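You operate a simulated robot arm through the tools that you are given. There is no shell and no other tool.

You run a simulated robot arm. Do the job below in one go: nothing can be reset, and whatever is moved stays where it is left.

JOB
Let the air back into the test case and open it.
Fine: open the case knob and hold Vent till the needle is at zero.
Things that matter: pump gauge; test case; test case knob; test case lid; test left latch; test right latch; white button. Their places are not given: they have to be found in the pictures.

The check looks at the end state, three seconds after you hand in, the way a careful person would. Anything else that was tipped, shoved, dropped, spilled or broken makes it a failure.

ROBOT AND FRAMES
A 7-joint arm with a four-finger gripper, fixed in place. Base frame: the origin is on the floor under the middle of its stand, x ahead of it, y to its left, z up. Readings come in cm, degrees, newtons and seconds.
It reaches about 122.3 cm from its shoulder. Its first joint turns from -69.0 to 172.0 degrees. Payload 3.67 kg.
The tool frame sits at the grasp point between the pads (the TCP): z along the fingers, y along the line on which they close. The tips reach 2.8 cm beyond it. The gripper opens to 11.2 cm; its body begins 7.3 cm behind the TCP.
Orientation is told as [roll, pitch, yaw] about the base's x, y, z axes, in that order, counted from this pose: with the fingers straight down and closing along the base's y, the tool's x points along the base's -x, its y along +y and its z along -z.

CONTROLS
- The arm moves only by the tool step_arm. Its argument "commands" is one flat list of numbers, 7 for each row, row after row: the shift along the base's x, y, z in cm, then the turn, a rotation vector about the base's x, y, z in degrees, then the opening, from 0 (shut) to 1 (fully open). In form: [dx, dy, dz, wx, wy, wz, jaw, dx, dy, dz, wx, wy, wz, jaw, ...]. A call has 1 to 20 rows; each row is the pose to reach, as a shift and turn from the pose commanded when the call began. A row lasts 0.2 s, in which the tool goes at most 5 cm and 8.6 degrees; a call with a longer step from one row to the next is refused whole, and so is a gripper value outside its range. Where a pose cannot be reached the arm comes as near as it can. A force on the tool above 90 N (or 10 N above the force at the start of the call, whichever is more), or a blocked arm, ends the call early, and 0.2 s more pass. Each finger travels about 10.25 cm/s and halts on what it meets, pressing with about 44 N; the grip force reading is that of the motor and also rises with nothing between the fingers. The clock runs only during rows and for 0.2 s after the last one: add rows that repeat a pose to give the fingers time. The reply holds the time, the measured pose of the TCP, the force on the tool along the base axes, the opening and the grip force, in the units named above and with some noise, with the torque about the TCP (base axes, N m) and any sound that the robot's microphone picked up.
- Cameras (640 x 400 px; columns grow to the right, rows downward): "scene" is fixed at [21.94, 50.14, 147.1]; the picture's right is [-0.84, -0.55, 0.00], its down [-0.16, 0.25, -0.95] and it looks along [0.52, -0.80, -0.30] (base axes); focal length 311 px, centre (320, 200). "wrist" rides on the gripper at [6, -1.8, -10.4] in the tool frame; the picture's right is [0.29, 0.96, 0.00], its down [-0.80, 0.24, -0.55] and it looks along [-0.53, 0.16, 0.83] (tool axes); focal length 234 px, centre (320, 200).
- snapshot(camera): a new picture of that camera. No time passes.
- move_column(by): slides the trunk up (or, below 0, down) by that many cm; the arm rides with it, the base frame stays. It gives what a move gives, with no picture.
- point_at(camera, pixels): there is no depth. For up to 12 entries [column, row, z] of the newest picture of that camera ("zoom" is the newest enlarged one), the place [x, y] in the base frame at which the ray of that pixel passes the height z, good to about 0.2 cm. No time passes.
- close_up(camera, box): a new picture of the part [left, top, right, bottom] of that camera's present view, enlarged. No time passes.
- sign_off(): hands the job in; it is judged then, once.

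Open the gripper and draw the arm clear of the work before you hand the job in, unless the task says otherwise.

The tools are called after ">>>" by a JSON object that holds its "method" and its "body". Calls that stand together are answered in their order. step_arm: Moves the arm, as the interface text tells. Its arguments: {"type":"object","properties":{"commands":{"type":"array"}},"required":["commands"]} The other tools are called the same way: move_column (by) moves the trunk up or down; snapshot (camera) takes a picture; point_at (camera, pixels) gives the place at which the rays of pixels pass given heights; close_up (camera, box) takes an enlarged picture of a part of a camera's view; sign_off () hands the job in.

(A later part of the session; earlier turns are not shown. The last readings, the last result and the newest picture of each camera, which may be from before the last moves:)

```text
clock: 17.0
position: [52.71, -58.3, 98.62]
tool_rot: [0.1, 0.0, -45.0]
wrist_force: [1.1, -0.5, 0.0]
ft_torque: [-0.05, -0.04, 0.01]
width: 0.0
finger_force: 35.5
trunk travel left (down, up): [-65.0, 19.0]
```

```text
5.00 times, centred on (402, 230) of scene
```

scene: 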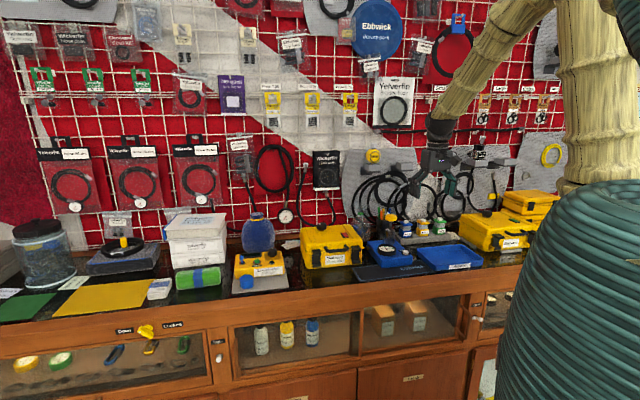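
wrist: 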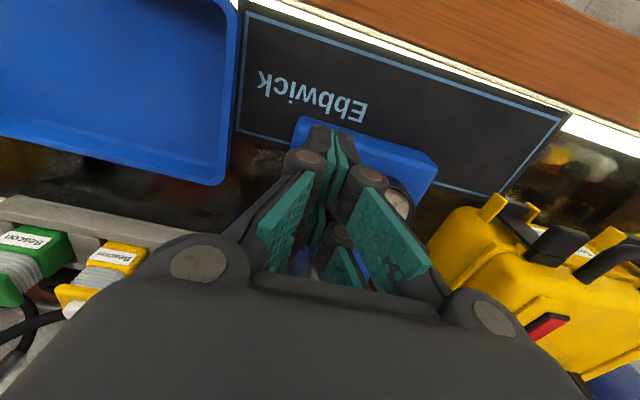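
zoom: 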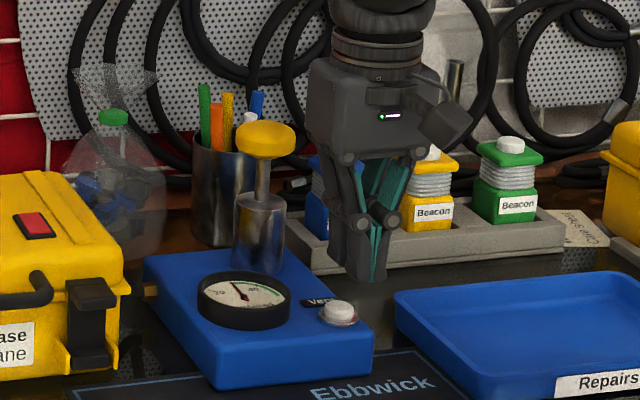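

The fingers are above the button, but in the scene zoom the tips look slightly right (370,280) of the button (340,310). I zoom closely before pressing.

>>> {"method": "close_up", "body": {"camera": "scene", "box": [388, 225, 428, 260]}}

>>> {"method": "close_up", "body": {"camera": "wrist", "box": [260, 100, 440, 220]}}

>>> {"method": "point_at", "body": {"camera": "scene", "pixels": [[405.75, 251.4, 92], [408.5, 243, 95.8], [407, 247, 95.8], [405, 246, 95.8]]}}

```text
11.43 times, centred on (408, 242) of scene
```

zoom: 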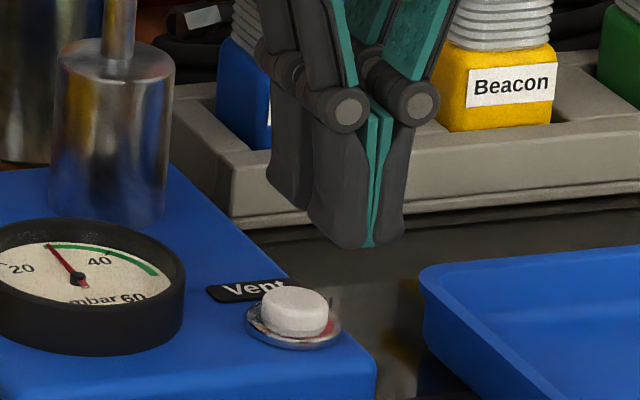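

```text
3.33 times, centred on (350, 160) of wrist
```

zoom: 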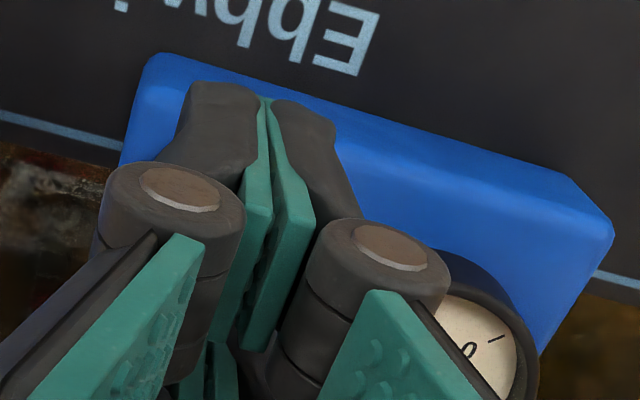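

```text
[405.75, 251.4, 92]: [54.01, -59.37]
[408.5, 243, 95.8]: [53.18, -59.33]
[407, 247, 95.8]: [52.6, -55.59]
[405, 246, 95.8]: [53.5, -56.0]
```

The rear pair's tip projects near (53.6,-59.0), so I shift 0.6 cm deeper and descend to just above the button (tips ≈92.5).

>>> {"method": "step_arm", "body": {"commands": [0.4, -0.4, -1, 0, 0, 0, 0, 0.4, -0.4, -2, 0, 0, 0, 0, 0.4, -0.4, -3.1, 0, 0, 0, 0, 0.4, -0.4, -3.1, 0, 0, 0, 0]}}

>>> {"method": "close_up", "body": {"camera": "scene", "box": [388, 225, 428, 260]}}

```text
clock: 18.0
position: [53.19, -58.7, 95.49]
tool_rot: [0.1, 0.0, -45.0]
wrist_force: [-0.2, -0.1, 0.5]
ft_torque: [-0.02, 0.0, -0.02]
width: 0.01
finger_force: 35.6
trunk travel left (down, up): [-65.0, 19.0]
```

```text
11.43 times, centred on (408, 242) of scene
```

zoom: 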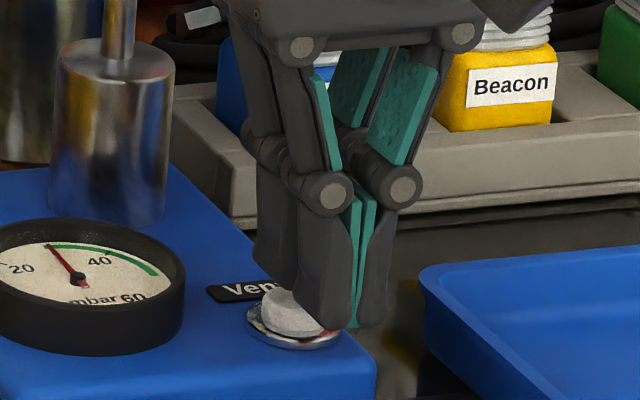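

The rear pair is over the white button. I press slowly downward by about 1 cm in small steps and watch the force.

>>> {"method": "step_arm", "body": {"commands": [0, 0, -0.3, 0, 0, 0, 0, 0, 0, -0.6, 0, 0, 0, 0, 0, 0, -0.8, 0, 0, 0, 0, 0, 0, -1.0, 0, 0, 0, 0, 0, 0, -1.0, 0, 0, 0, 0]}}

>>> {"method": "close_up", "body": {"camera": "scene", "box": [368, 225, 428, 265]}}

```text
clock: 19.2
position: [53.25, -58.83, 94.52]
tool_rot: [0.0, 0.0, -45.0]
wrist_force: [-0.4, -0.9, 1.9]
ft_torque: [-0.01, -0.03, 0.01]
width: 0.61
finger_force: 35.2
trunk travel left (down, up): [-65.0, 19.0]
heard: click
```

```text
10.00 times, centred on (398, 245) of scene
```

zoom: 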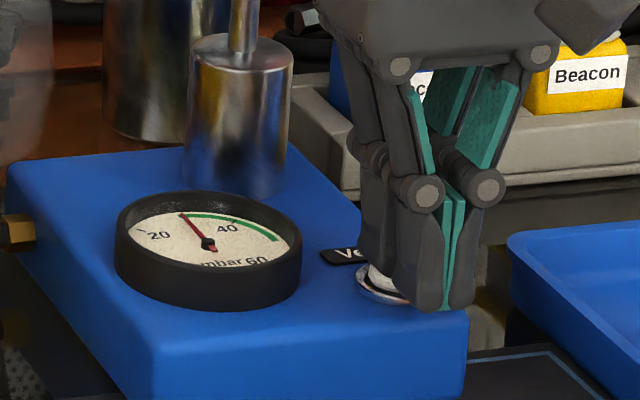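

A click was heard with 1.9 N on the tool. I hold here for a second and see whether the needle falls.

>>> {"method": "step_arm", "body": {"commands": [0, 0, 0, 0, 0, 0, 0, 0, 0, 0, 0, 0, 0, 0, 0, 0, 0, 0, 0, 0, 0, 0, 0, 0, 0, 0, 0, 0, 0, 0, 0, 0, 0, 0, 0]}}

>>> {"method": "close_up", "body": {"camera": "scene", "box": [368, 225, 428, 265]}}

```text
clock: 20.4
position: [53.29, -58.8, 94.38]
tool_rot: [0.0, 0.0, -45.0]
wrist_force: [0.6, -0.1, 2.6]
ft_torque: [-0.05, -0.02, -0.04]
width: 0.61
finger_force: 36.0
trunk travel left (down, up): [-65.0, 19.0]
```

```text
10.00 times, centred on (398, 245) of scene
```

zoom: 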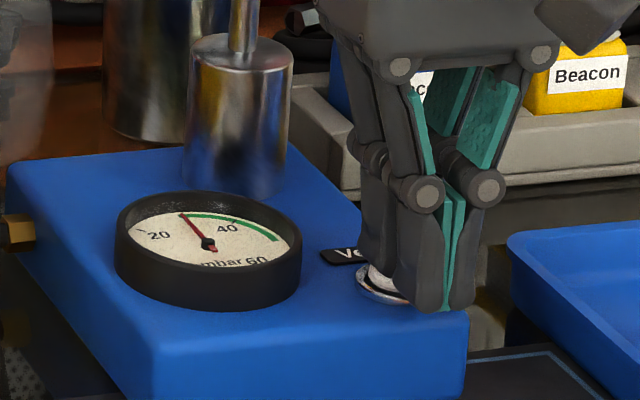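

The needle hardly differs. I zoom tightly on the gauge for a reference and then press 0.3 cm further.

>>> {"method": "close_up", "body": {"camera": "scene", "box": [376, 241, 402, 257]}}

>>> {"method": "close_up", "body": {"camera": "scene", "box": [398, 243, 418, 258]}}

>>> {"method": "snapshot", "body": {"camera": "wrist"}}

```text
16.00 times, centred on (389, 249) of scene
```

zoom: 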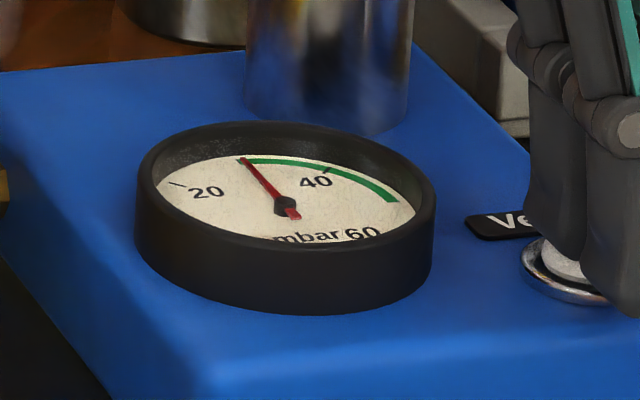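

```text
16.00 times, centred on (408, 250) of scene
```

zoom: 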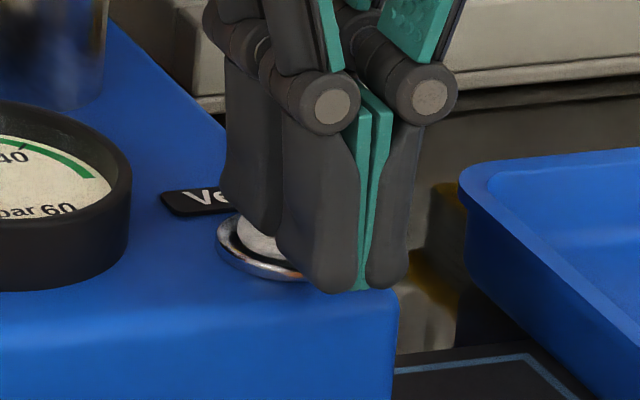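

```text
taken
```

wrist: 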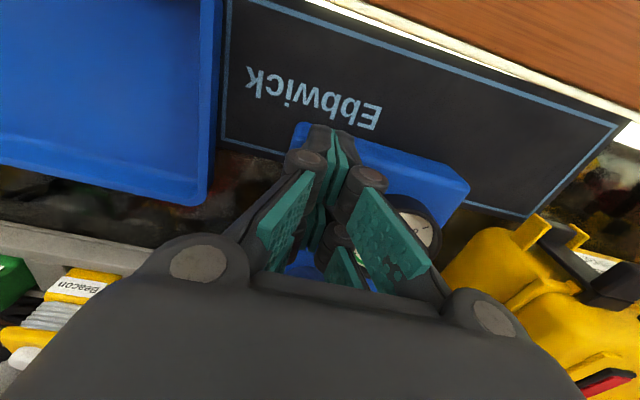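

The needle tip is unchanged at (384.2,246.5). The button is likely only part-pressed; I press 0.3 cm more and hold.

>>> {"method": "step_arm", "body": {"commands": [0, 0, -0.15, 0, 0, 0, 0, 0, 0, -0.3, 0, 0, 0, 0, 0, 0, -0.3, 0, 0, 0, 0, 0, 0, -0.3, 0, 0, 0, 0]}}

>>> {"method": "close_up", "body": {"camera": "scene", "box": [376, 241, 402, 257]}}

>>> {"method": "close_up", "body": {"camera": "scene", "box": [398, 243, 418, 258]}}

```text
clock: 21.4
position: [53.29, -58.83, 94.18]
tool_rot: [0.0, 0.0, -45.0]
wrist_force: [0.7, -0.6, 6.0]
ft_torque: [-0.1, -0.05, -0.01]
width: 0.59
finger_force: 35.2
trunk travel left (down, up): [-65.0, 19.0]
```

```text
16.00 times, centred on (389, 249) of scene
```

zoom: 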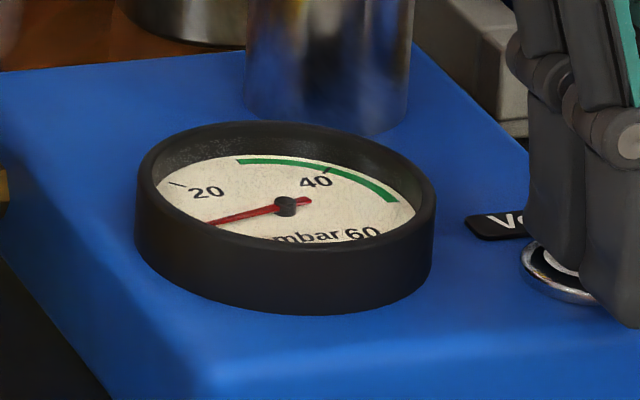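

```text
16.00 times, centred on (408, 250) of scene
```

zoom: 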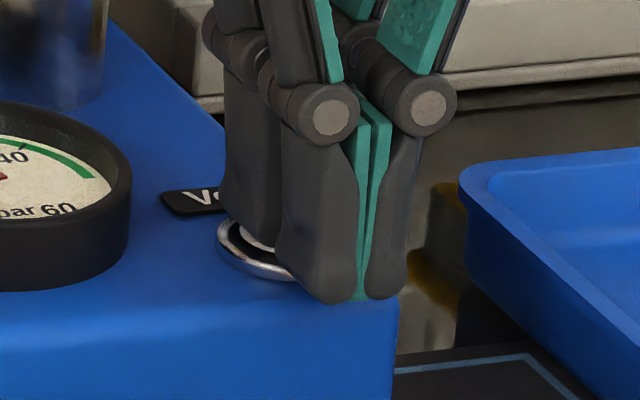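

The needle is falling fast now (it points below 20). I keep holding Vent and watch it.

>>> {"method": "step_arm", "body": {"commands": [0, 0, 0, 0, 0, 0, 0, 0, 0, 0, 0, 0, 0, 0, 0, 0, 0, 0, 0, 0, 0, 0, 0, 0, 0, 0, 0, 0, 0, 0, 0, 0, 0, 0, 0]}}

>>> {"method": "close_up", "body": {"camera": "scene", "box": [376, 241, 402, 257]}}

>>> {"method": "close_up", "body": {"camera": "scene", "box": [295, 215, 375, 275]}}

>>> {"method": "snapshot", "body": {"camera": "wrist"}}

```text
clock: 22.6
position: [53.31, -58.75, 93.99]
tool_rot: [0.0, 0.0, -45.0]
wrist_force: [1.1, -1.2, 5.7]
ft_torque: [-0.11, -0.08, -0.02]
width: 0.59
finger_force: 35.9
trunk travel left (down, up): [-65.0, 19.0]
```

```text
16.00 times, centred on (389, 249) of scene
```

zoom: 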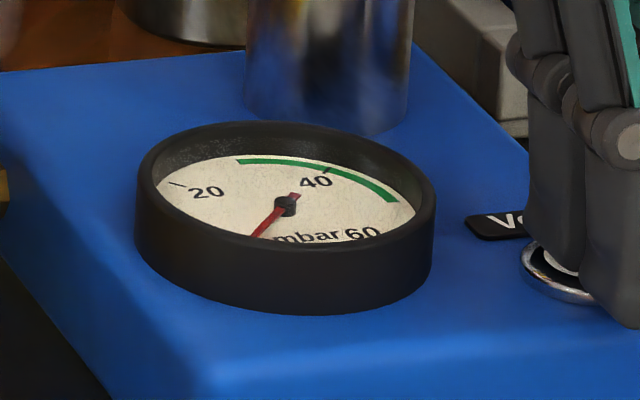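

```text
6.67 times, centred on (335, 245) of scene
```

zoom: 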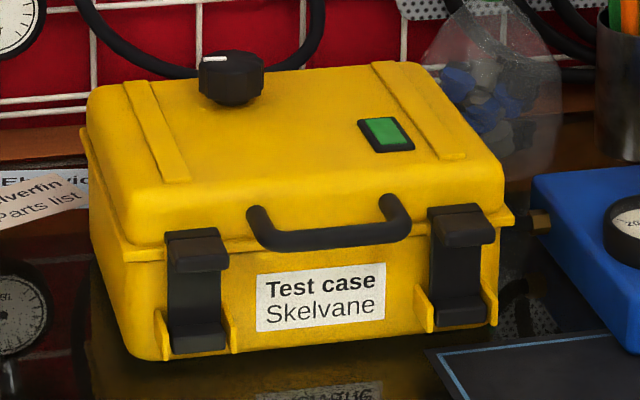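

```text
taken
```

wrist: 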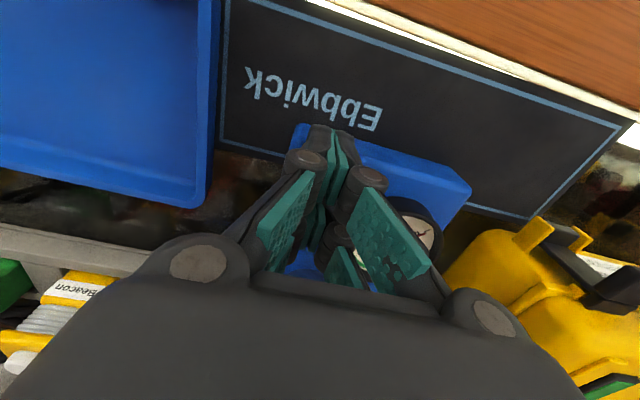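

The case window turned green and the needle is near zero. I hold for 3 more seconds so it settles fully.

>>> {"method": "step_arm", "body": {"commands": [0, 0, 0, 0, 0, 0, 0, 0, 0, 0, 0, 0, 0, 0, 0, 0, 0, 0, 0, 0, 0, 0, 0, 0, 0, 0, 0, 0, 0, 0, 0, 0, 0, 0, 0, 0, 0, 0, 0, 0, 0, 0, 0, 0, 0, 0, 0, 0, 0, 0, 0, 0, 0, 0, 0, 0, 0, 0, 0, 0, 0, 0, 0, 0, 0, 0, 0, 0, 0, 0, 0, 0, 0, 0, 0, 0, 0, 0, 0, 0, 0, 0, 0, 0, 0, 0, 0, 0, 0, 0, 0, 0, 0, 0, 0, 0, 0, 0, 0, 0, 0, 0, 0, 0, 0]}}

>>> {"method": "close_up", "body": {"camera": "scene", "box": [376, 241, 402, 257]}}

>>> {"method": "close_up", "body": {"camera": "wrist", "box": [380, 180, 460, 260]}}

```text
clock: 25.8
position: [53.34, -58.77, 94.09]
tool_rot: [0.0, 0.0, -45.0]
wrist_force: [0.8, -0.1, 6.5]
ft_torque: [-0.06, -0.09, 0.02]
width: 0.61
finger_force: 36.7
trunk travel left (down, up): [-65.0, 19.0]
```

```text
16.00 times, centred on (389, 249) of scene
```

zoom: 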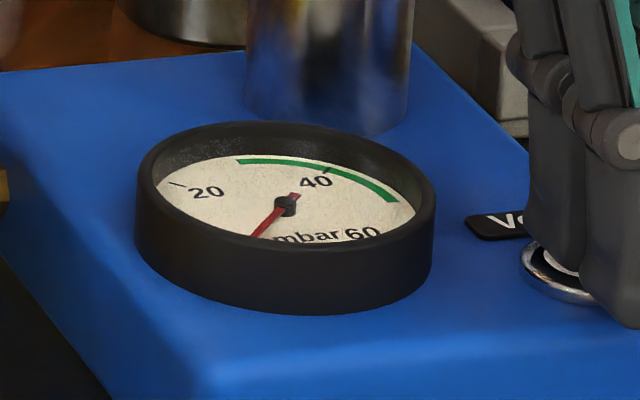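

```text
5.00 times, centred on (420, 220) of wrist
```

zoom: 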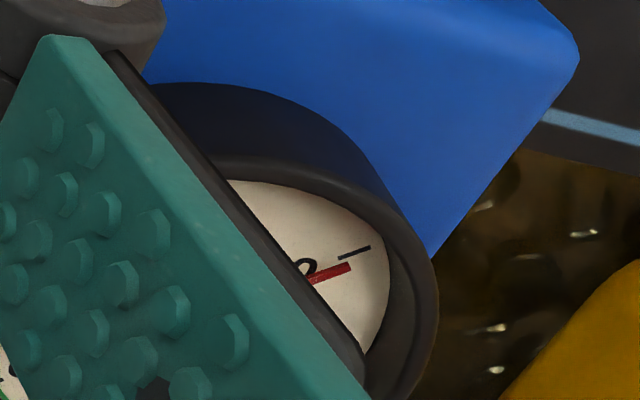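

The needle has come to rest at the 0 mark. I rise off the button and check that the gauge stays at zero.

>>> {"method": "step_arm", "body": {"commands": [0, 0, 1, 0, 0, 0, 0, 0, 0, 4, 0, 0, 0, 0, -1, 1, 8, 0, 0, 0, 0, -4, 4, 12, 0, 0, 0, 0, -6, 6, 16, 0, 0, 0, 0.3, -8.5, 8.5, 19, 0, 0, 0, 0.7, -8.5, 8.5, 19, 0, 0, 0, 1, -8.5, 8.5, 19, 0, 0, 0, 1]}}

>>> {"method": "snapshot", "body": {"camera": "wrist"}}

>>> {"method": "snapshot", "body": {"camera": "scene"}}

>>> {"method": "close_up", "body": {"camera": "scene", "box": [376, 241, 402, 257]}}

```text
refused: row 4 steps farther than a row can; nothing moved
```

```text
taken
```

wrist: 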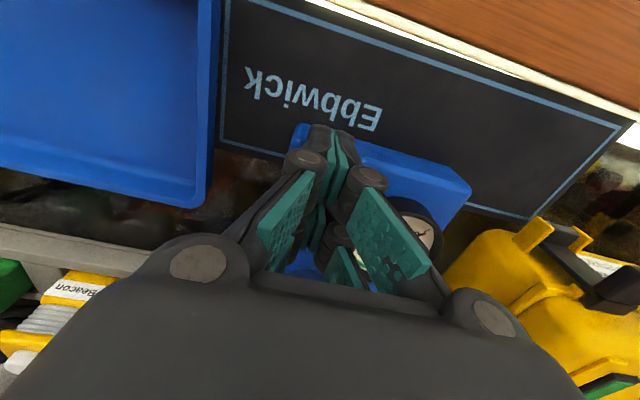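

```text
taken
```

scene: 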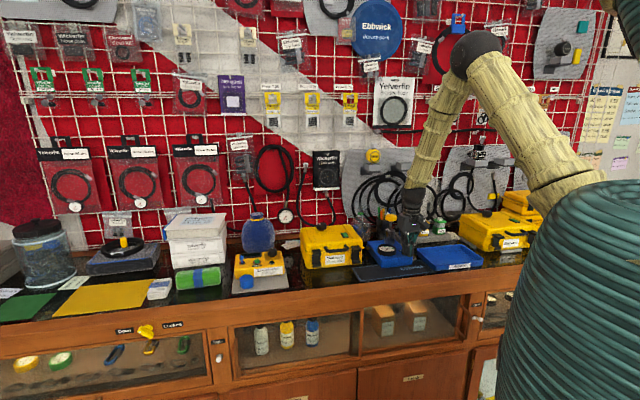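

```text
16.00 times, centred on (389, 249) of scene
```

zoom: 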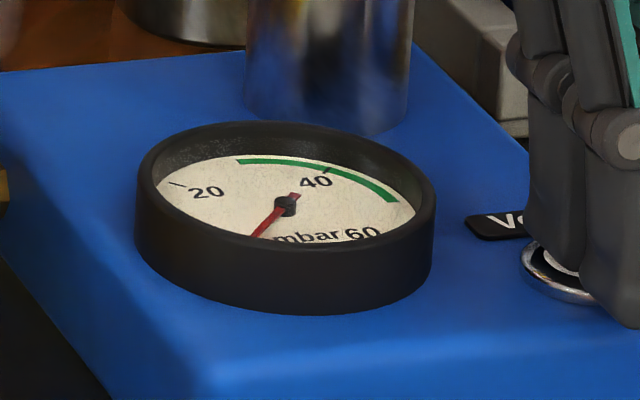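

That call was refused for too long a step, so nothing moved. I repeat the rise with smaller steps.

>>> {"method": "step_arm", "body": {"commands": [0, 0, 1, 0, 0, 0, 0, 0, 0, 4, 0, 0, 0, 0, -1, 1, 8, 0, 0, 0, 0, -3, 3, 11.5, 0, 0, 0, 0, -5, 5, 15, 0, 0, 0, 0.3, -7, 7, 18, 0, 0, 0, 0.7, -8.5, 8.5, 20, 0, 0, 0, 1, -8.5, 8.5, 20, 0, 0, 0, 1]}}

>>> {"method": "snapshot", "body": {"camera": "wrist"}}

>>> {"method": "close_up", "body": {"camera": "scene", "box": [376, 241, 416, 261]}}

>>> {"method": "close_up", "body": {"camera": "wrist", "box": [260, 145, 372, 215]}}

```text
clock: 27.6
position: [44.9, -50.41, 114.12]
tool_rot: [0.0, 0.2, -45.0]
wrist_force: [-0.7, 0.3, 0.3]
ft_torque: [0.02, 0.03, -0.01]
width: 11.21
finger_force: 0.2
trunk travel left (down, up): [-65.0, 19.0]
```

```text
taken
```

wrist: 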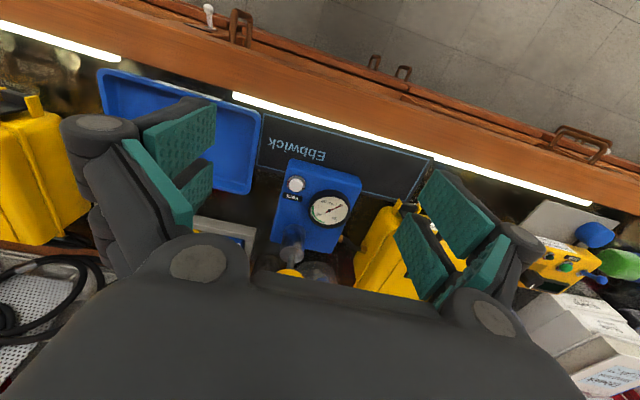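

```text
16.00 times, centred on (396, 251) of scene
```

zoom: 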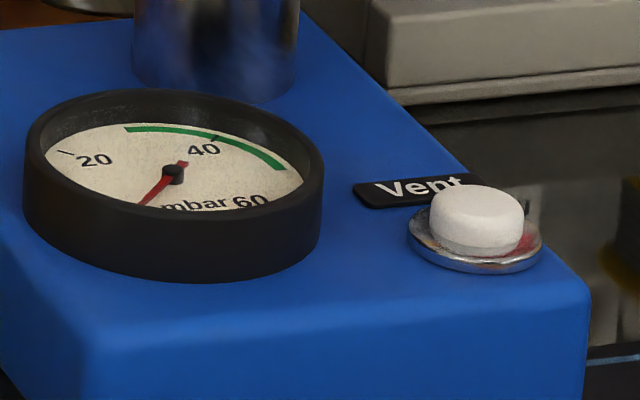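

```text
5.71 times, centred on (316, 180) of wrist
```

zoom: 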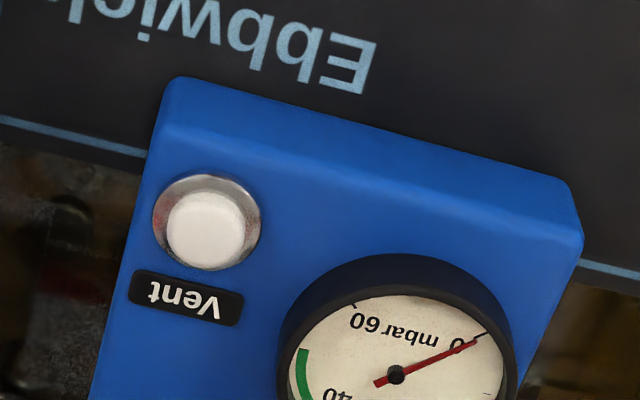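

The needle stays at 0 and Vent is released. Now the latches: I tilt the tool 40° toward the case and move in front of it to see the latches and handle from the front.

>>> {"method": "step_arm", "body": {"commands": [2.3, 2.6, -1.9, -3.5, -3.5, 0, 1, 4.7, 5.2, -3.8, -7.1, -7.1, 0, 1, 7, 7.8, -5.6, -10.6, -10.6, 0, 1, 9.4, 10.4, -7.5, -14.1, -14.1, 0, 1, 11.7, 12.9, -9.4, -17.7, -17.7, 0, 1, 14, 15.5, -11.3, -21.2, -21.2, 0, 1, 16.4, 18.1, -13.1, -24.7, -24.7, 0, 1, 18.7, 20.7, -15, -28.3, -28.3, 0, 1, 18.7, 20.7, -15, -28.3, -28.3, 0, 1]}}

>>> {"method": "snapshot", "body": {"camera": "wrist"}}

>>> {"method": "snapshot", "body": {"camera": "scene"}}

```text
clock: 29.6
position: [62.92, -31.08, 98.87]
tool_rot: [5.7, -35.8, -52.4]
wrist_force: [-0.4, 0.2, 0.7]
ft_torque: [-0.02, -0.01, 0.02]
width: 11.2
finger_force: 0.0
trunk travel left (down, up): [-65.0, 19.0]
```

```text
taken
```

wrist: 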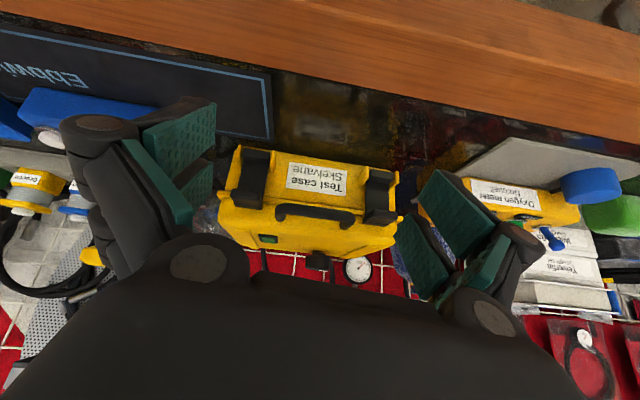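

```text
taken
```

scene: 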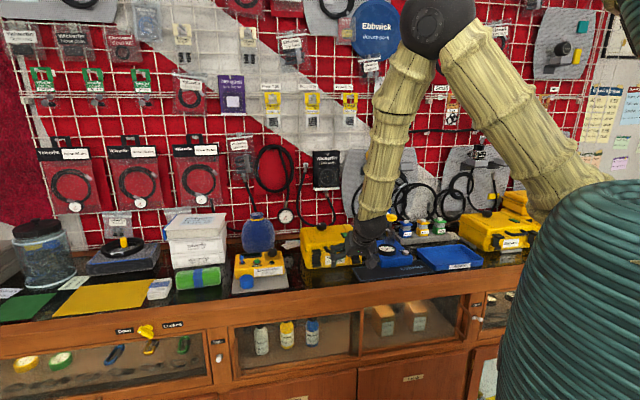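

The arm came close to but not exactly at the commanded tilt (5.7,-35.8,-52.4), perhaps a joint limit. The front of the case is visible at wrist (310,200); I zoom in on it.

>>> {"method": "close_up", "body": {"camera": "wrist", "box": [210, 130, 410, 260]}}

>>> {"method": "close_up", "body": {"camera": "wrist", "box": [220, 135, 290, 215]}}

>>> {"method": "close_up", "body": {"camera": "wrist", "box": [340, 155, 410, 235]}}

>>> {"method": "step_arm", "body": {"commands": [0, 0, 0, 0, 0, 0, 1]}}

```text
3.08 times, centred on (310, 195) of wrist
```

zoom: 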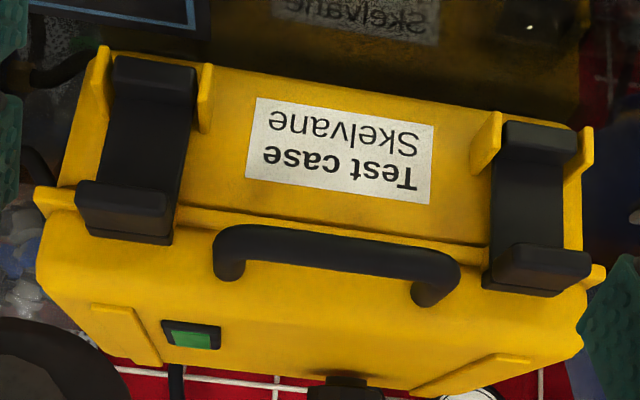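

```text
5.00 times, centred on (255, 175) of wrist
```

zoom: 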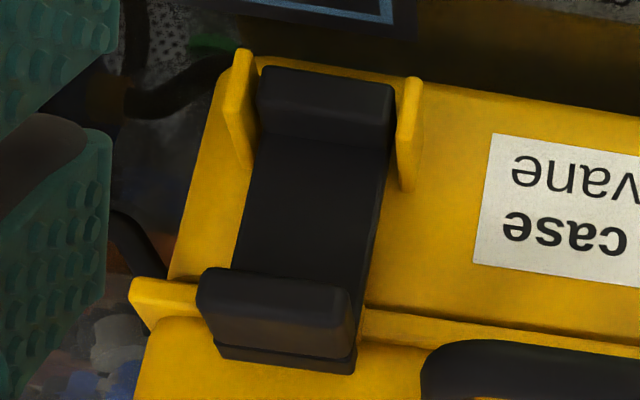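

```text
5.00 times, centred on (375, 195) of wrist
```

zoom: 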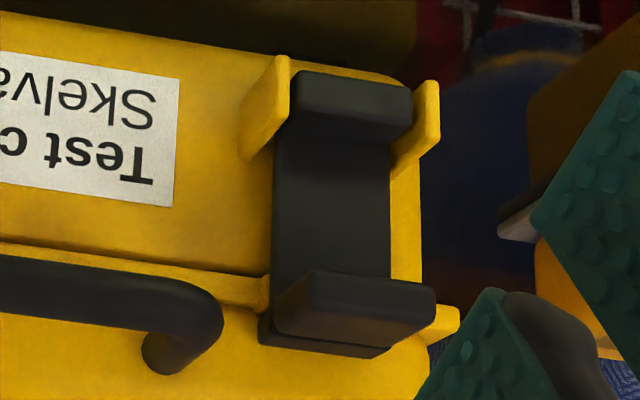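

```text
clock: 30.0
position: [62.94, -31.23, 98.58]
tool_rot: [5.3, -35.7, -52.3]
wrist_force: [0.0, 0.6, -0.4]
ft_torque: [0.0, -0.03, -0.01]
width: 11.19
finger_force: 0.0
trunk travel left (down, up): [-65.0, 19.0]
```

I now see the latch clearly: a plate hinged at the bottom between yellow ears, with a lip protruding at the top. I triangulate the lip's ends and the handle to judge the finger clearance.

>>> {"method": "snapshot", "body": {"camera": "wrist"}}

>>> {"method": "close_up", "body": {"camera": "wrist", "box": [220, 135, 300, 225]}}

>>> {"method": "point_at", "body": {"camera": "wrist", "pixels": [[231.6, 189.4, 93], [231.6, 189.4, 94], [231.6, 189.4, 95], [261, 193, 93], [261, 193, 94], [261, 193, 95], [275.3, 215, 95], [275.3, 215, 96], [355.6, 219, 95], [355.6, 219, 96], [366, 217, 94.5], [398, 217, 94.5]]}}

>>> {"method": "point_at", "body": {"camera": "scene", "pixels": [[361.2, 251.5, 93], [361.2, 251.5, 94], [361.2, 251.5, 95], [352.5, 252, 93], [352.5, 252, 94], [352.5, 252, 95]]}}

```text
taken
```

wrist: 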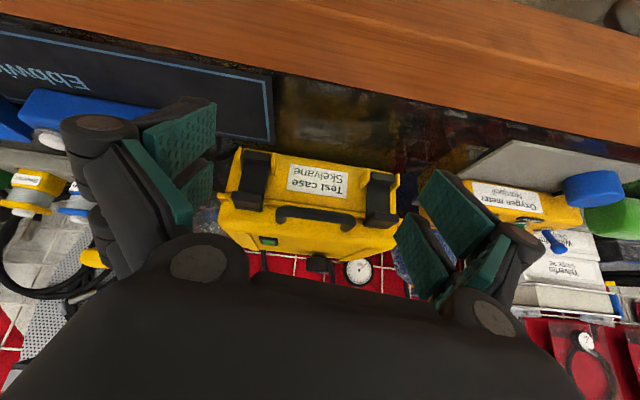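

```text
4.44 times, centred on (260, 180) of wrist
```

zoom: 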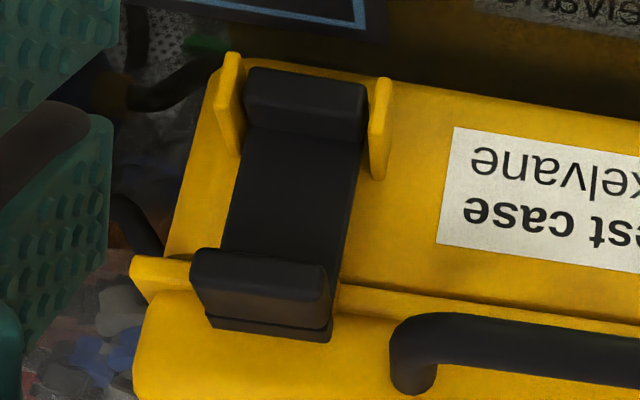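

```text
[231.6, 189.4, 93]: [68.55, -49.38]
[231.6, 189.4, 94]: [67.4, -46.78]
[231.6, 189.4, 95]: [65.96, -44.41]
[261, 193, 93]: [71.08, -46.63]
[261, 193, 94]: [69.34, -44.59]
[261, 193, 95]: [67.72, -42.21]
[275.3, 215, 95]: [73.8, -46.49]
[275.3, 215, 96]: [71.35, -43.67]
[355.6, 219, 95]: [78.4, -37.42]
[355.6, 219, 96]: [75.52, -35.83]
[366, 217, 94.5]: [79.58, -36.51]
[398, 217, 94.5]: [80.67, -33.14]
```

```text
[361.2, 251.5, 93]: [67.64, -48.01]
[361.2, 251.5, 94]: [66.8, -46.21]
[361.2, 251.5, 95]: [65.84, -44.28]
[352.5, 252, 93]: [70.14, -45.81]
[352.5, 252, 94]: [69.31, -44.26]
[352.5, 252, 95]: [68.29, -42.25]
```

The lip is about 3 cm wide at z≈94–95.5, d≈80; the handle's end leaves a gap of under 2 cm. I triangulate the handle's height more exactly.

>>> {"method": "point_at", "body": {"camera": "wrist", "pixels": [[275.8, 212, 95.5], [275.8, 212, 96.5], [275.8, 212, 97.5], [278, 205.5, 95], [278, 205.5, 96], [278, 205.5, 97]]}}

>>> {"method": "close_up", "body": {"camera": "scene", "box": [320, 236, 368, 266]}}

```text
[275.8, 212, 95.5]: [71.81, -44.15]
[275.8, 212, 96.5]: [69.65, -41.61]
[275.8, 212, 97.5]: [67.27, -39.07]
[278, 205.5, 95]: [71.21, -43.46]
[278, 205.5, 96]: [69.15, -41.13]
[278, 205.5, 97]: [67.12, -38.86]
```

```text
13.33 times, centred on (344, 251) of scene
```

zoom: 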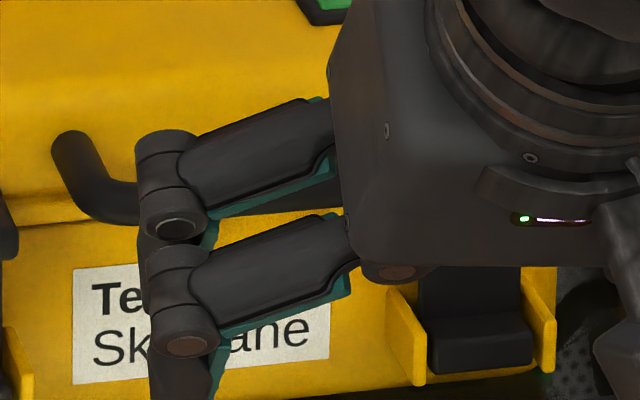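

I use the earlier scene picture's handle end at (348.8,249.5) for the second ray.

>>> {"method": "point_at", "body": {"camera": "scene", "pixels": [[348.8, 249.5, 94], [348.8, 249.5, 95], [348.8, 249.5, 96], [348.8, 249.5, 97], [324.2, 248.5, 95], [324.2, 248.5, 96], [324.2, 248.5, 97]]}}

```text
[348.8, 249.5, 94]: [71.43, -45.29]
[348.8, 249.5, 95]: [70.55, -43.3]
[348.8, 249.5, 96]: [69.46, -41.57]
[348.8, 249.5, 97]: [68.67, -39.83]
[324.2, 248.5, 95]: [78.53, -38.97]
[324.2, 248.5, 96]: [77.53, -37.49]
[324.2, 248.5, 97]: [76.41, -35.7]
```

The handle bar is at z≈96, ending ≈1.8 cm from the lip's inner side. I go back to a straight-down tool above the right latch (z≈106) for a precise top view before gripping the lip's two sides.

>>> {"method": "step_arm", "body": {"commands": [0.2, -1.5, 2, 4.7, 4.7, 0, 1, 0.4, -3, 4, 9.4, 9.4, 0, 1, 0.7, -5, 6, 14.1, 14.1, 0, 1, 1, -7.5, 6.8, 18.8, 18.8, 0, 1, 1.5, -10.5, 6.8, 23.5, 23.5, 0, 1, 2.2, -13.5, 6.8, 28.28, 28.28, 0, 1, 2.2, -13.5, 6.8, 28.28, 28.28, 0, 1, 2.2, -13.5, 6.8, 28.28, 28.28, 0, 1]}}

>>> {"method": "snapshot", "body": {"camera": "wrist"}}

>>> {"method": "close_up", "body": {"camera": "wrist", "box": [240, 90, 420, 220]}}

```text
clock: 31.8
position: [65.62, -43.29, 105.76]
tool_rot: [0.0, 0.1, -45.0]
wrist_force: [0.3, -1.5, -0.6]
ft_torque: [0.03, 0.01, 0.02]
width: 11.19
finger_force: 0.0
trunk travel left (down, up): [-65.0, 19.0]
```

```text
taken
```

wrist: 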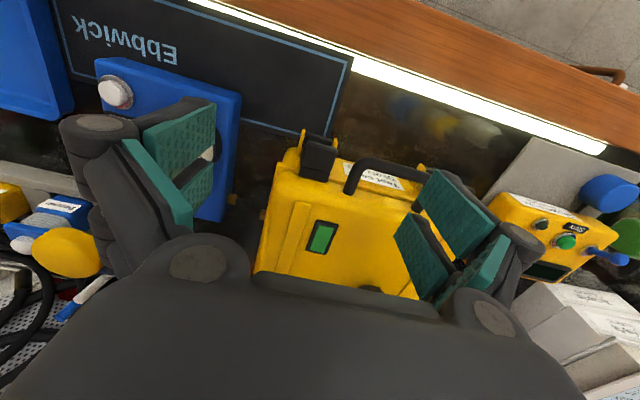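

```text
3.08 times, centred on (330, 155) of wrist
```

zoom: 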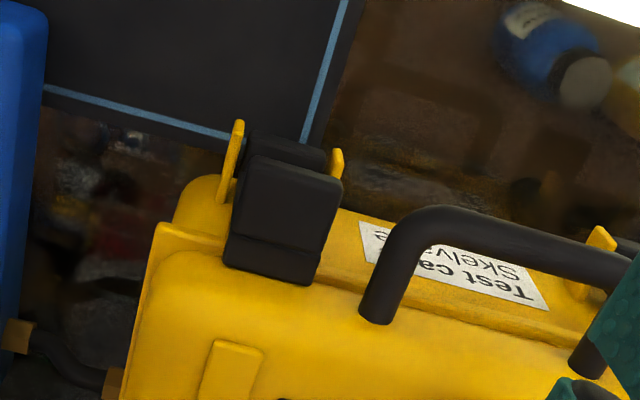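

Good top view of the right latch at wrist (318,158). I zoom tighter.

>>> {"method": "close_up", "body": {"camera": "wrist", "box": [288, 125, 368, 195]}}

>>> {"method": "close_up", "body": {"camera": "scene", "box": [320, 230, 380, 275]}}

```text
5.71 times, centred on (328, 160) of wrist
```

zoom: 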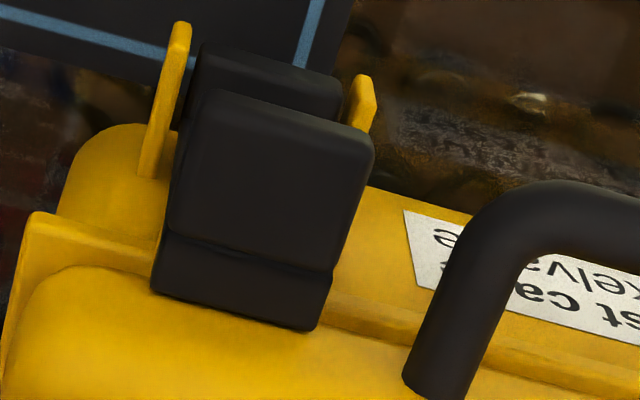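

```text
8.89 times, centred on (350, 252) of scene
```

zoom: 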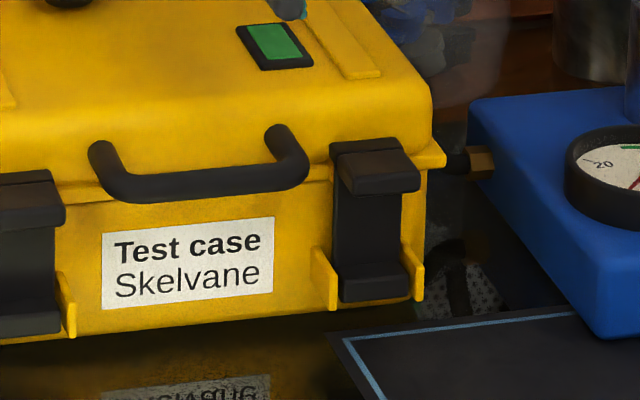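

I compute the lip's corners at z≈95.5 and the handle at z≈96.5 from this view.

>>> {"method": "point_at", "body": {"camera": "wrist", "pixels": [[308.7, 141.6, 95.5], [337.3, 149.5, 95.5], [330.1, 172.3, 95.5], [300.9, 166.1, 95.5], [298.2, 175.8, 95.5], [327.1, 182.8, 95.5], [353.4, 162.6, 96.5], [342.9, 191.5, 96.5], [308.7, 141.6, 94.5], [337.3, 149.5, 94.5]]}}

>>> {"method": "point_at", "body": {"camera": "scene", "pixels": [[352.8, 251.6, 94], [352.8, 251.6, 95], [352.8, 251.6, 96], [361, 251.2, 94], [361, 251.2, 95], [361, 251.2, 96], [352, 247.5, 94], [352, 247.5, 95], [352, 247.5, 96], [359.5, 246.9, 95], [359.5, 246.9, 96]]}}

```text
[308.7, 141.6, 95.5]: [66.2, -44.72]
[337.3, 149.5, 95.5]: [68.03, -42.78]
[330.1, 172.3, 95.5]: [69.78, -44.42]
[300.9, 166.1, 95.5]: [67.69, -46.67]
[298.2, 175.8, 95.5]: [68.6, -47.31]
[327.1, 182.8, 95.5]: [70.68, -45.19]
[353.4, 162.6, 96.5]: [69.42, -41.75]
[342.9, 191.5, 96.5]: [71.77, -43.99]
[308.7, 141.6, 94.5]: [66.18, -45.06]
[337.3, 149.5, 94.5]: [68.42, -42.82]
```

```text
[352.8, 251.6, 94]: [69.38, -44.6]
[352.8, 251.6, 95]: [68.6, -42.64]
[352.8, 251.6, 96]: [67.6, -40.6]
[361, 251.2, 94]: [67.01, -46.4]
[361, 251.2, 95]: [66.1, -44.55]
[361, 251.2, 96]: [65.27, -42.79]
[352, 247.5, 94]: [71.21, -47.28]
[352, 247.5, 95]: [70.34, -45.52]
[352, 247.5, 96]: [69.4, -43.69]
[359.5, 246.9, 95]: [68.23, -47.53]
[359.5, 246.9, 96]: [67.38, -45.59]
```

The lip spans s≈-18.1…-15.1, d≈78.5…80.8, top z≈95–95.5, so it protrudes 2.3 cm; the side gap to the handle (1.5 cm) is too tight for a finger. I'll press down and drag outward on the lip's front with closed fingers instead; first I close and hover just above it.

>>> {"method": "step_arm", "body": {"commands": [0.3, -0.2, 0, 0, 0, 0, 0.5, 0.9, -0.4, 0, 0, 0, 0, 0, 0.9, -0.4, -2, 0, 0, 0, 0, 0.9, -0.4, -4.5, 0, 0, 0, 0, 0.9, -0.4, -6.8, 0, 0, 0, 0, 0.9, -0.4, -6.8, 0, 0, 0, 0]}}

>>> {"method": "close_up", "body": {"camera": "scene", "box": [325, 215, 385, 270]}}

>>> {"method": "snapshot", "body": {"camera": "wrist"}}

```text
clock: 33.2
position: [66.46, -43.41, 99.15]
tool_rot: [0.0, 0.0, -44.9]
wrist_force: [0.4, 0.6, 0.3]
ft_torque: [-0.03, -0.03, -0.03]
width: 0.0
finger_force: 35.8
trunk travel left (down, up): [-65.0, 19.0]
```

```text
7.27 times, centred on (355, 242) of scene
```

zoom: 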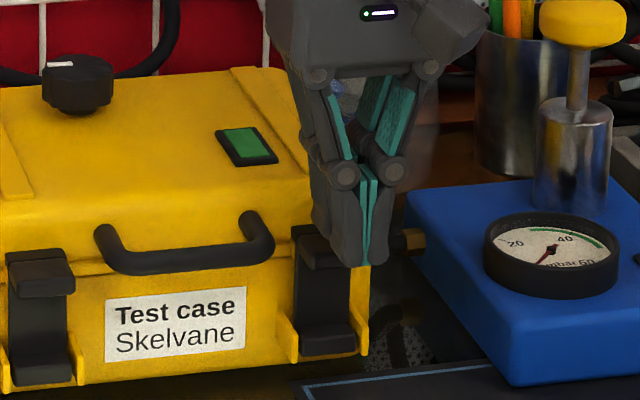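

```text
taken
```

wrist: 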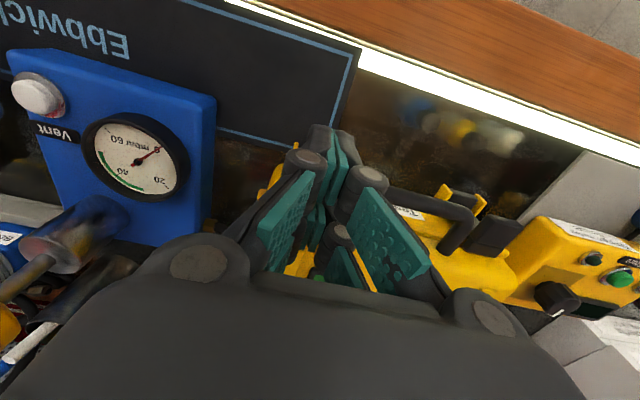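

Checking the geometry, the rear finger pair is over the lip's front (d≈78–80.1, s≈-16.3). I lower in small steps until contact, watching force.

>>> {"method": "step_arm", "body": {"commands": [0, 0, -0.4, 0, 0, 0, 0, 0, 0, -0.8, 0, 0, 0, 0, 0, 0, -1.2, 0, 0, 0, 0, 0, 0, -1.4, 0, 0, 0, 0]}}

>>> {"method": "close_up", "body": {"camera": "scene", "box": [325, 225, 385, 270]}}

```text
clock: 34.2
position: [66.41, -43.37, 98.33]
tool_rot: [0.2, -0.5, -45.0]
wrist_force: [-3.3, -0.9, 53.5]
ft_torque: [-0.86, -0.7, 0.01]
width: 0.6
finger_force: 35.8
trunk travel left (down, up): [-65.0, 19.0]
```

```text
8.89 times, centred on (355, 248) of scene
```

zoom: 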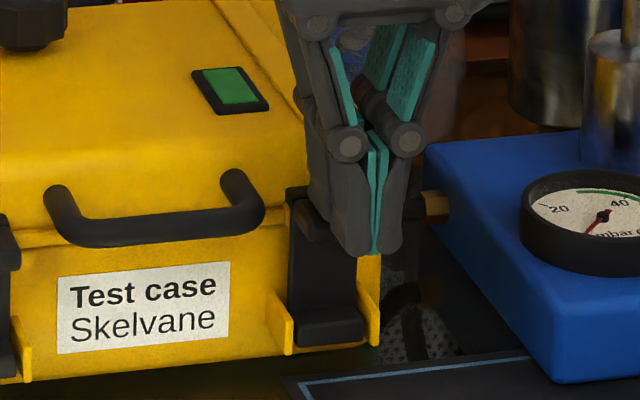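

Contact at tips z≈95.5 with 53 N down, and the latch did not flip. I ease the pressure a little and drag outward (toward the front) in small steps, following the hinge arc.

>>> {"method": "step_arm", "body": {"commands": [0, 0, 0.2, 0, 0, 0, 0, -0.15, 0.15, 0.2, 0, 0, 0, 0, -0.3, 0.3, 0.2, 0, 0, 0, 0, -0.45, 0.45, 0.15, 0, 0, 0, 0]}}

>>> {"method": "close_up", "body": {"camera": "scene", "box": [325, 225, 385, 270]}}

```text
clock: 35.2
position: [65.88, -42.78, 98.39]
tool_rot: [0.2, -0.4, -45.0]
wrist_force: [-3.3, 4.8, 60.3]
ft_torque: [-0.93, -0.99, -0.08]
width: 0.61
finger_force: 35.9
trunk travel left (down, up): [-65.0, 19.0]
```

```text
8.89 times, centred on (355, 248) of scene
```

zoom: 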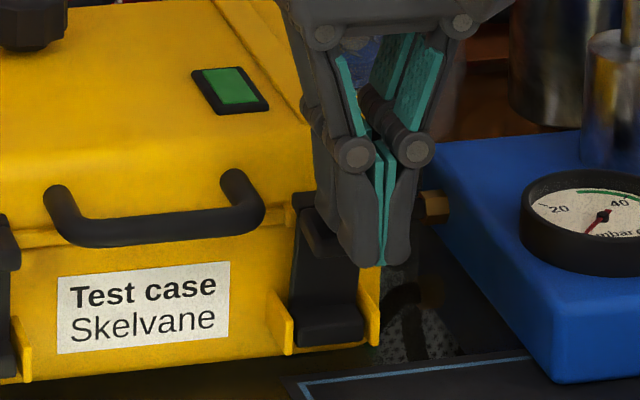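

Pressing with 60 N does not flip it and the tip slides, so a real pull on the lip is needed. From the images a finger is about 1.05 cm thick, so it just fits the 1.55 cm gap; I rise, open to ~3.5 cm and centre on the lip.

>>> {"method": "step_arm", "body": {"commands": [0.2, -0.1, 1, 0, 0, 0, 0, 0.56, -0.35, 3.1, 0, 0, 0, 0, 0.56, -0.35, 5, 0, 0, 0, 0.31, 0.56, -0.35, 5, 0, 0, 0, 0.31, 0.56, -0.35, 5, 0, 0, 0, 0.31]}}

>>> {"method": "snapshot", "body": {"camera": "wrist"}}

>>> {"method": "close_up", "body": {"camera": "wrist", "box": [250, 90, 420, 220]}}

>>> {"method": "close_up", "body": {"camera": "scene", "box": [325, 225, 385, 270]}}

```text
clock: 36.4
position: [66.54, -43.42, 102.83]
tool_rot: [0.0, -0.1, -45.0]
wrist_force: [0.4, -0.3, 0.2]
ft_torque: [-0.03, 0.0, -0.02]
width: 3.49
finger_force: 0.1
trunk travel left (down, up): [-65.0, 19.0]
```

```text
taken
```

wrist: 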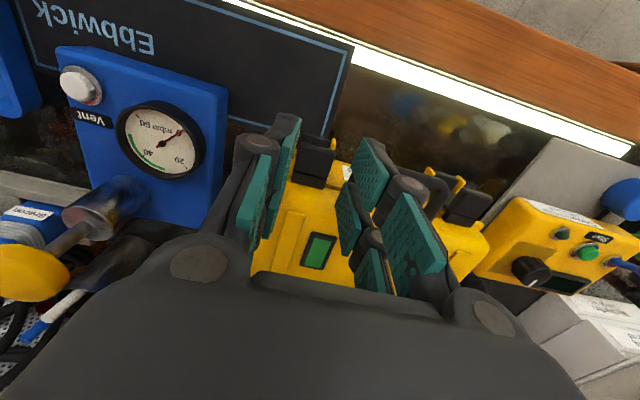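

```text
3.08 times, centred on (335, 155) of wrist
```

zoom: 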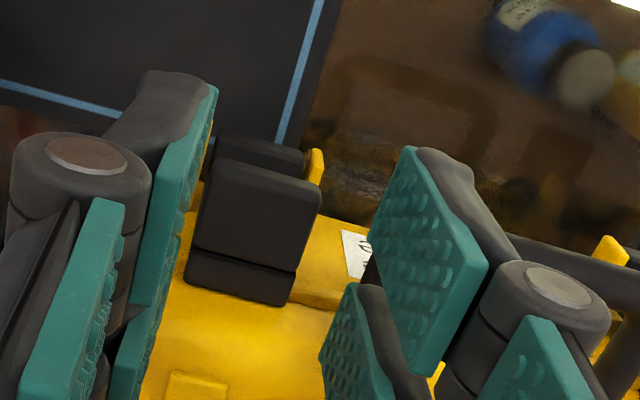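

```text
8.89 times, centred on (355, 248) of scene
```

zoom: 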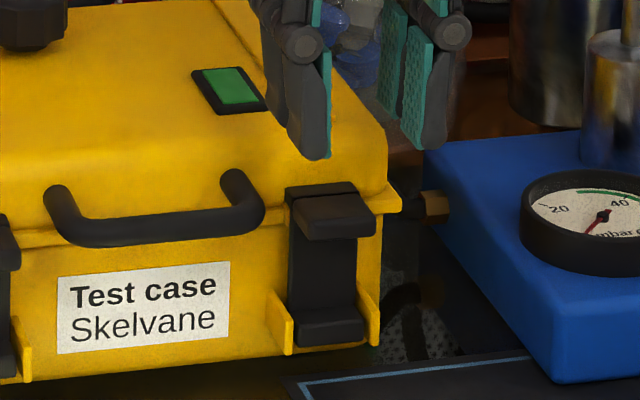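

Fingers straddle above the lip. I measure the lip's corners again from this close view to fine-tune the centring.

>>> {"method": "close_up", "body": {"camera": "wrist", "box": [280, 125, 360, 185]}}

>>> {"method": "point_at", "body": {"camera": "wrist", "pixels": [[300.9, 142, 95], [335, 151.75, 95], [293.8, 169.6, 95.5], [326.2, 178.4, 95.5], [318, 147, 95], [310, 174, 95.5]]}}

```text
6.67 times, centred on (320, 155) of wrist
```

zoom: 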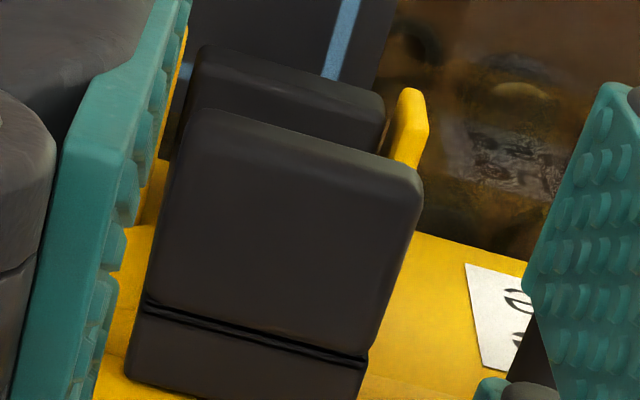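

```text
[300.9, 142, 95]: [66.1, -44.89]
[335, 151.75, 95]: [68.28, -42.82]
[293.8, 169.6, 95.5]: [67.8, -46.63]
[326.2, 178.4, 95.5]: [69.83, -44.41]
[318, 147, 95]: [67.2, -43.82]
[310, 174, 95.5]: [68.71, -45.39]
```

Lip: s from -18.0 to -15.0, so I shift 0.15 cm toward the handle side and lower first to tips just above handle/lip level.

>>> {"method": "step_arm", "body": {"commands": [0.1, 0.1, -1.5, 0, 0, 0, 0.31, 0.1, 0.1, -3.2, 0, 0, 0, 0.31, 0.1, 0.1, -3.2, 0, 0, 0, 0.31]}}

>>> {"method": "close_up", "body": {"camera": "wrist", "box": [250, 70, 420, 220]}}

>>> {"method": "close_up", "body": {"camera": "scene", "box": [335, 230, 375, 260]}}

```text
clock: 37.2
position: [66.72, -43.39, 99.63]
tool_rot: [-0.1, 0.0, -45.0]
wrist_force: [0.4, -0.9, 0.3]
ft_torque: [0.0, -0.01, -0.02]
width: 3.47
finger_force: 0.0
trunk travel left (down, up): [-65.0, 19.0]
```

```text
2.67 times, centred on (335, 145) of wrist
```

zoom: 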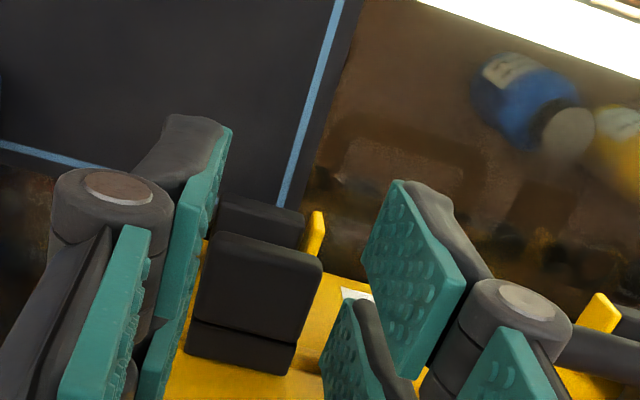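

```text
13.33 times, centred on (355, 245) of scene
```

zoom: 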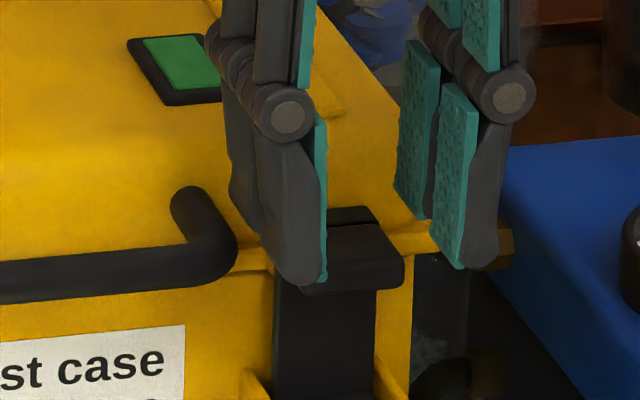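

Centred at s=-16.5 and no contact. I lower in 0.3–0.4 cm steps past the handle level and check the force.

>>> {"method": "step_arm", "body": {"commands": [0, 0, -0.4, 0, 0, 0, 0.31, 0, 0, -0.8, 0, 0, 0, 0.31, 0, 0, -1.1, 0, 0, 0, 0.31, 0, 0, -1.4, 0, 0, 0, 0.31]}}

>>> {"method": "close_up", "body": {"camera": "scene", "box": [335, 230, 375, 260]}}

```text
clock: 38.2
position: [66.84, -43.21, 98.25]
tool_rot: [0.0, -0.1, -45.0]
wrist_force: [-0.5, 1.0, -0.8]
ft_torque: [0.0, -0.01, 0.02]
width: 3.46
finger_force: 0.0
trunk travel left (down, up): [-65.0, 19.0]
```

```text
13.33 times, centred on (355, 245) of scene
```

zoom: 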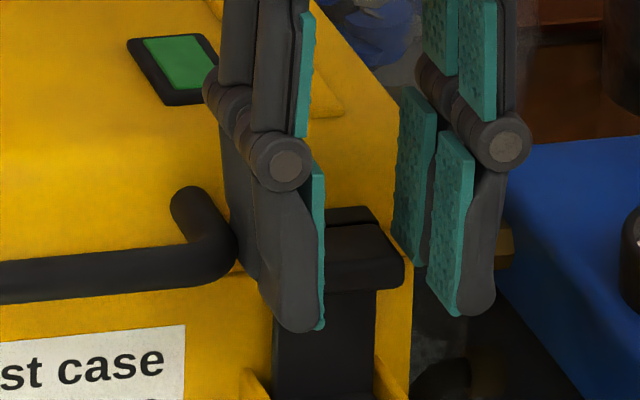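

No contact so far. I continue 1.6 cm lower so the pads overlap the lip.

>>> {"method": "step_arm", "body": {"commands": [0, 0, -0.4, 0, 0, 0, 0.31, 0, 0, -0.8, 0, 0, 0, 0.31, 0, 0, -1.2, 0, 0, 0, 0.31, 0, 0, -1.6, 0, 0, 0, 0.31]}}

>>> {"method": "close_up", "body": {"camera": "scene", "box": [335, 230, 375, 260]}}

>>> {"method": "close_up", "body": {"camera": "wrist", "box": [250, 70, 420, 220]}}

```text
clock: 39.2
position: [66.57, -43.35, 96.82]
tool_rot: [0.2, -0.2, -45.1]
wrist_force: [-6.0, -3.7, 19.5]
ft_torque: [0.15, -0.7, 0.07]
width: 3.04
finger_force: 0.0
trunk travel left (down, up): [-65.0, 19.0]
```

```text
13.33 times, centred on (355, 245) of scene
```

zoom: 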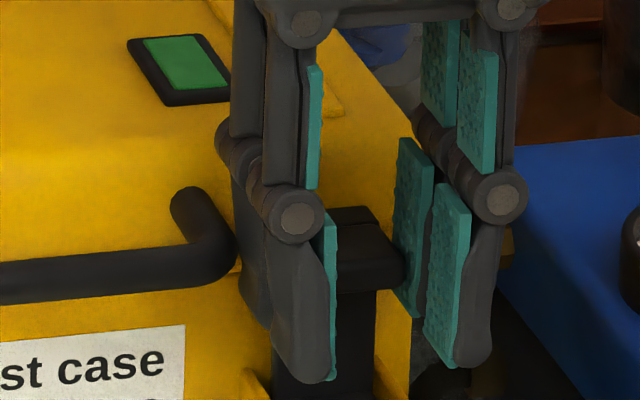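

```text
2.67 times, centred on (335, 145) of wrist
```

zoom: 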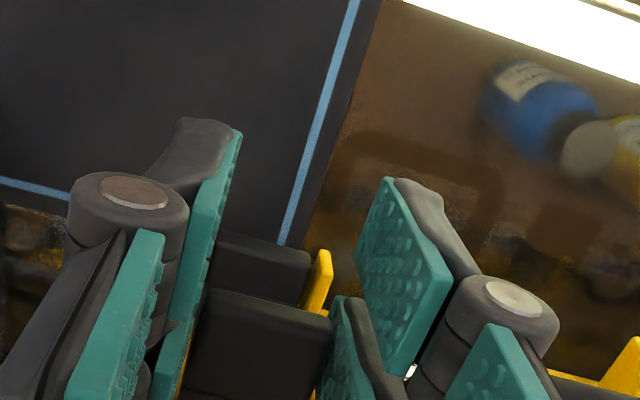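

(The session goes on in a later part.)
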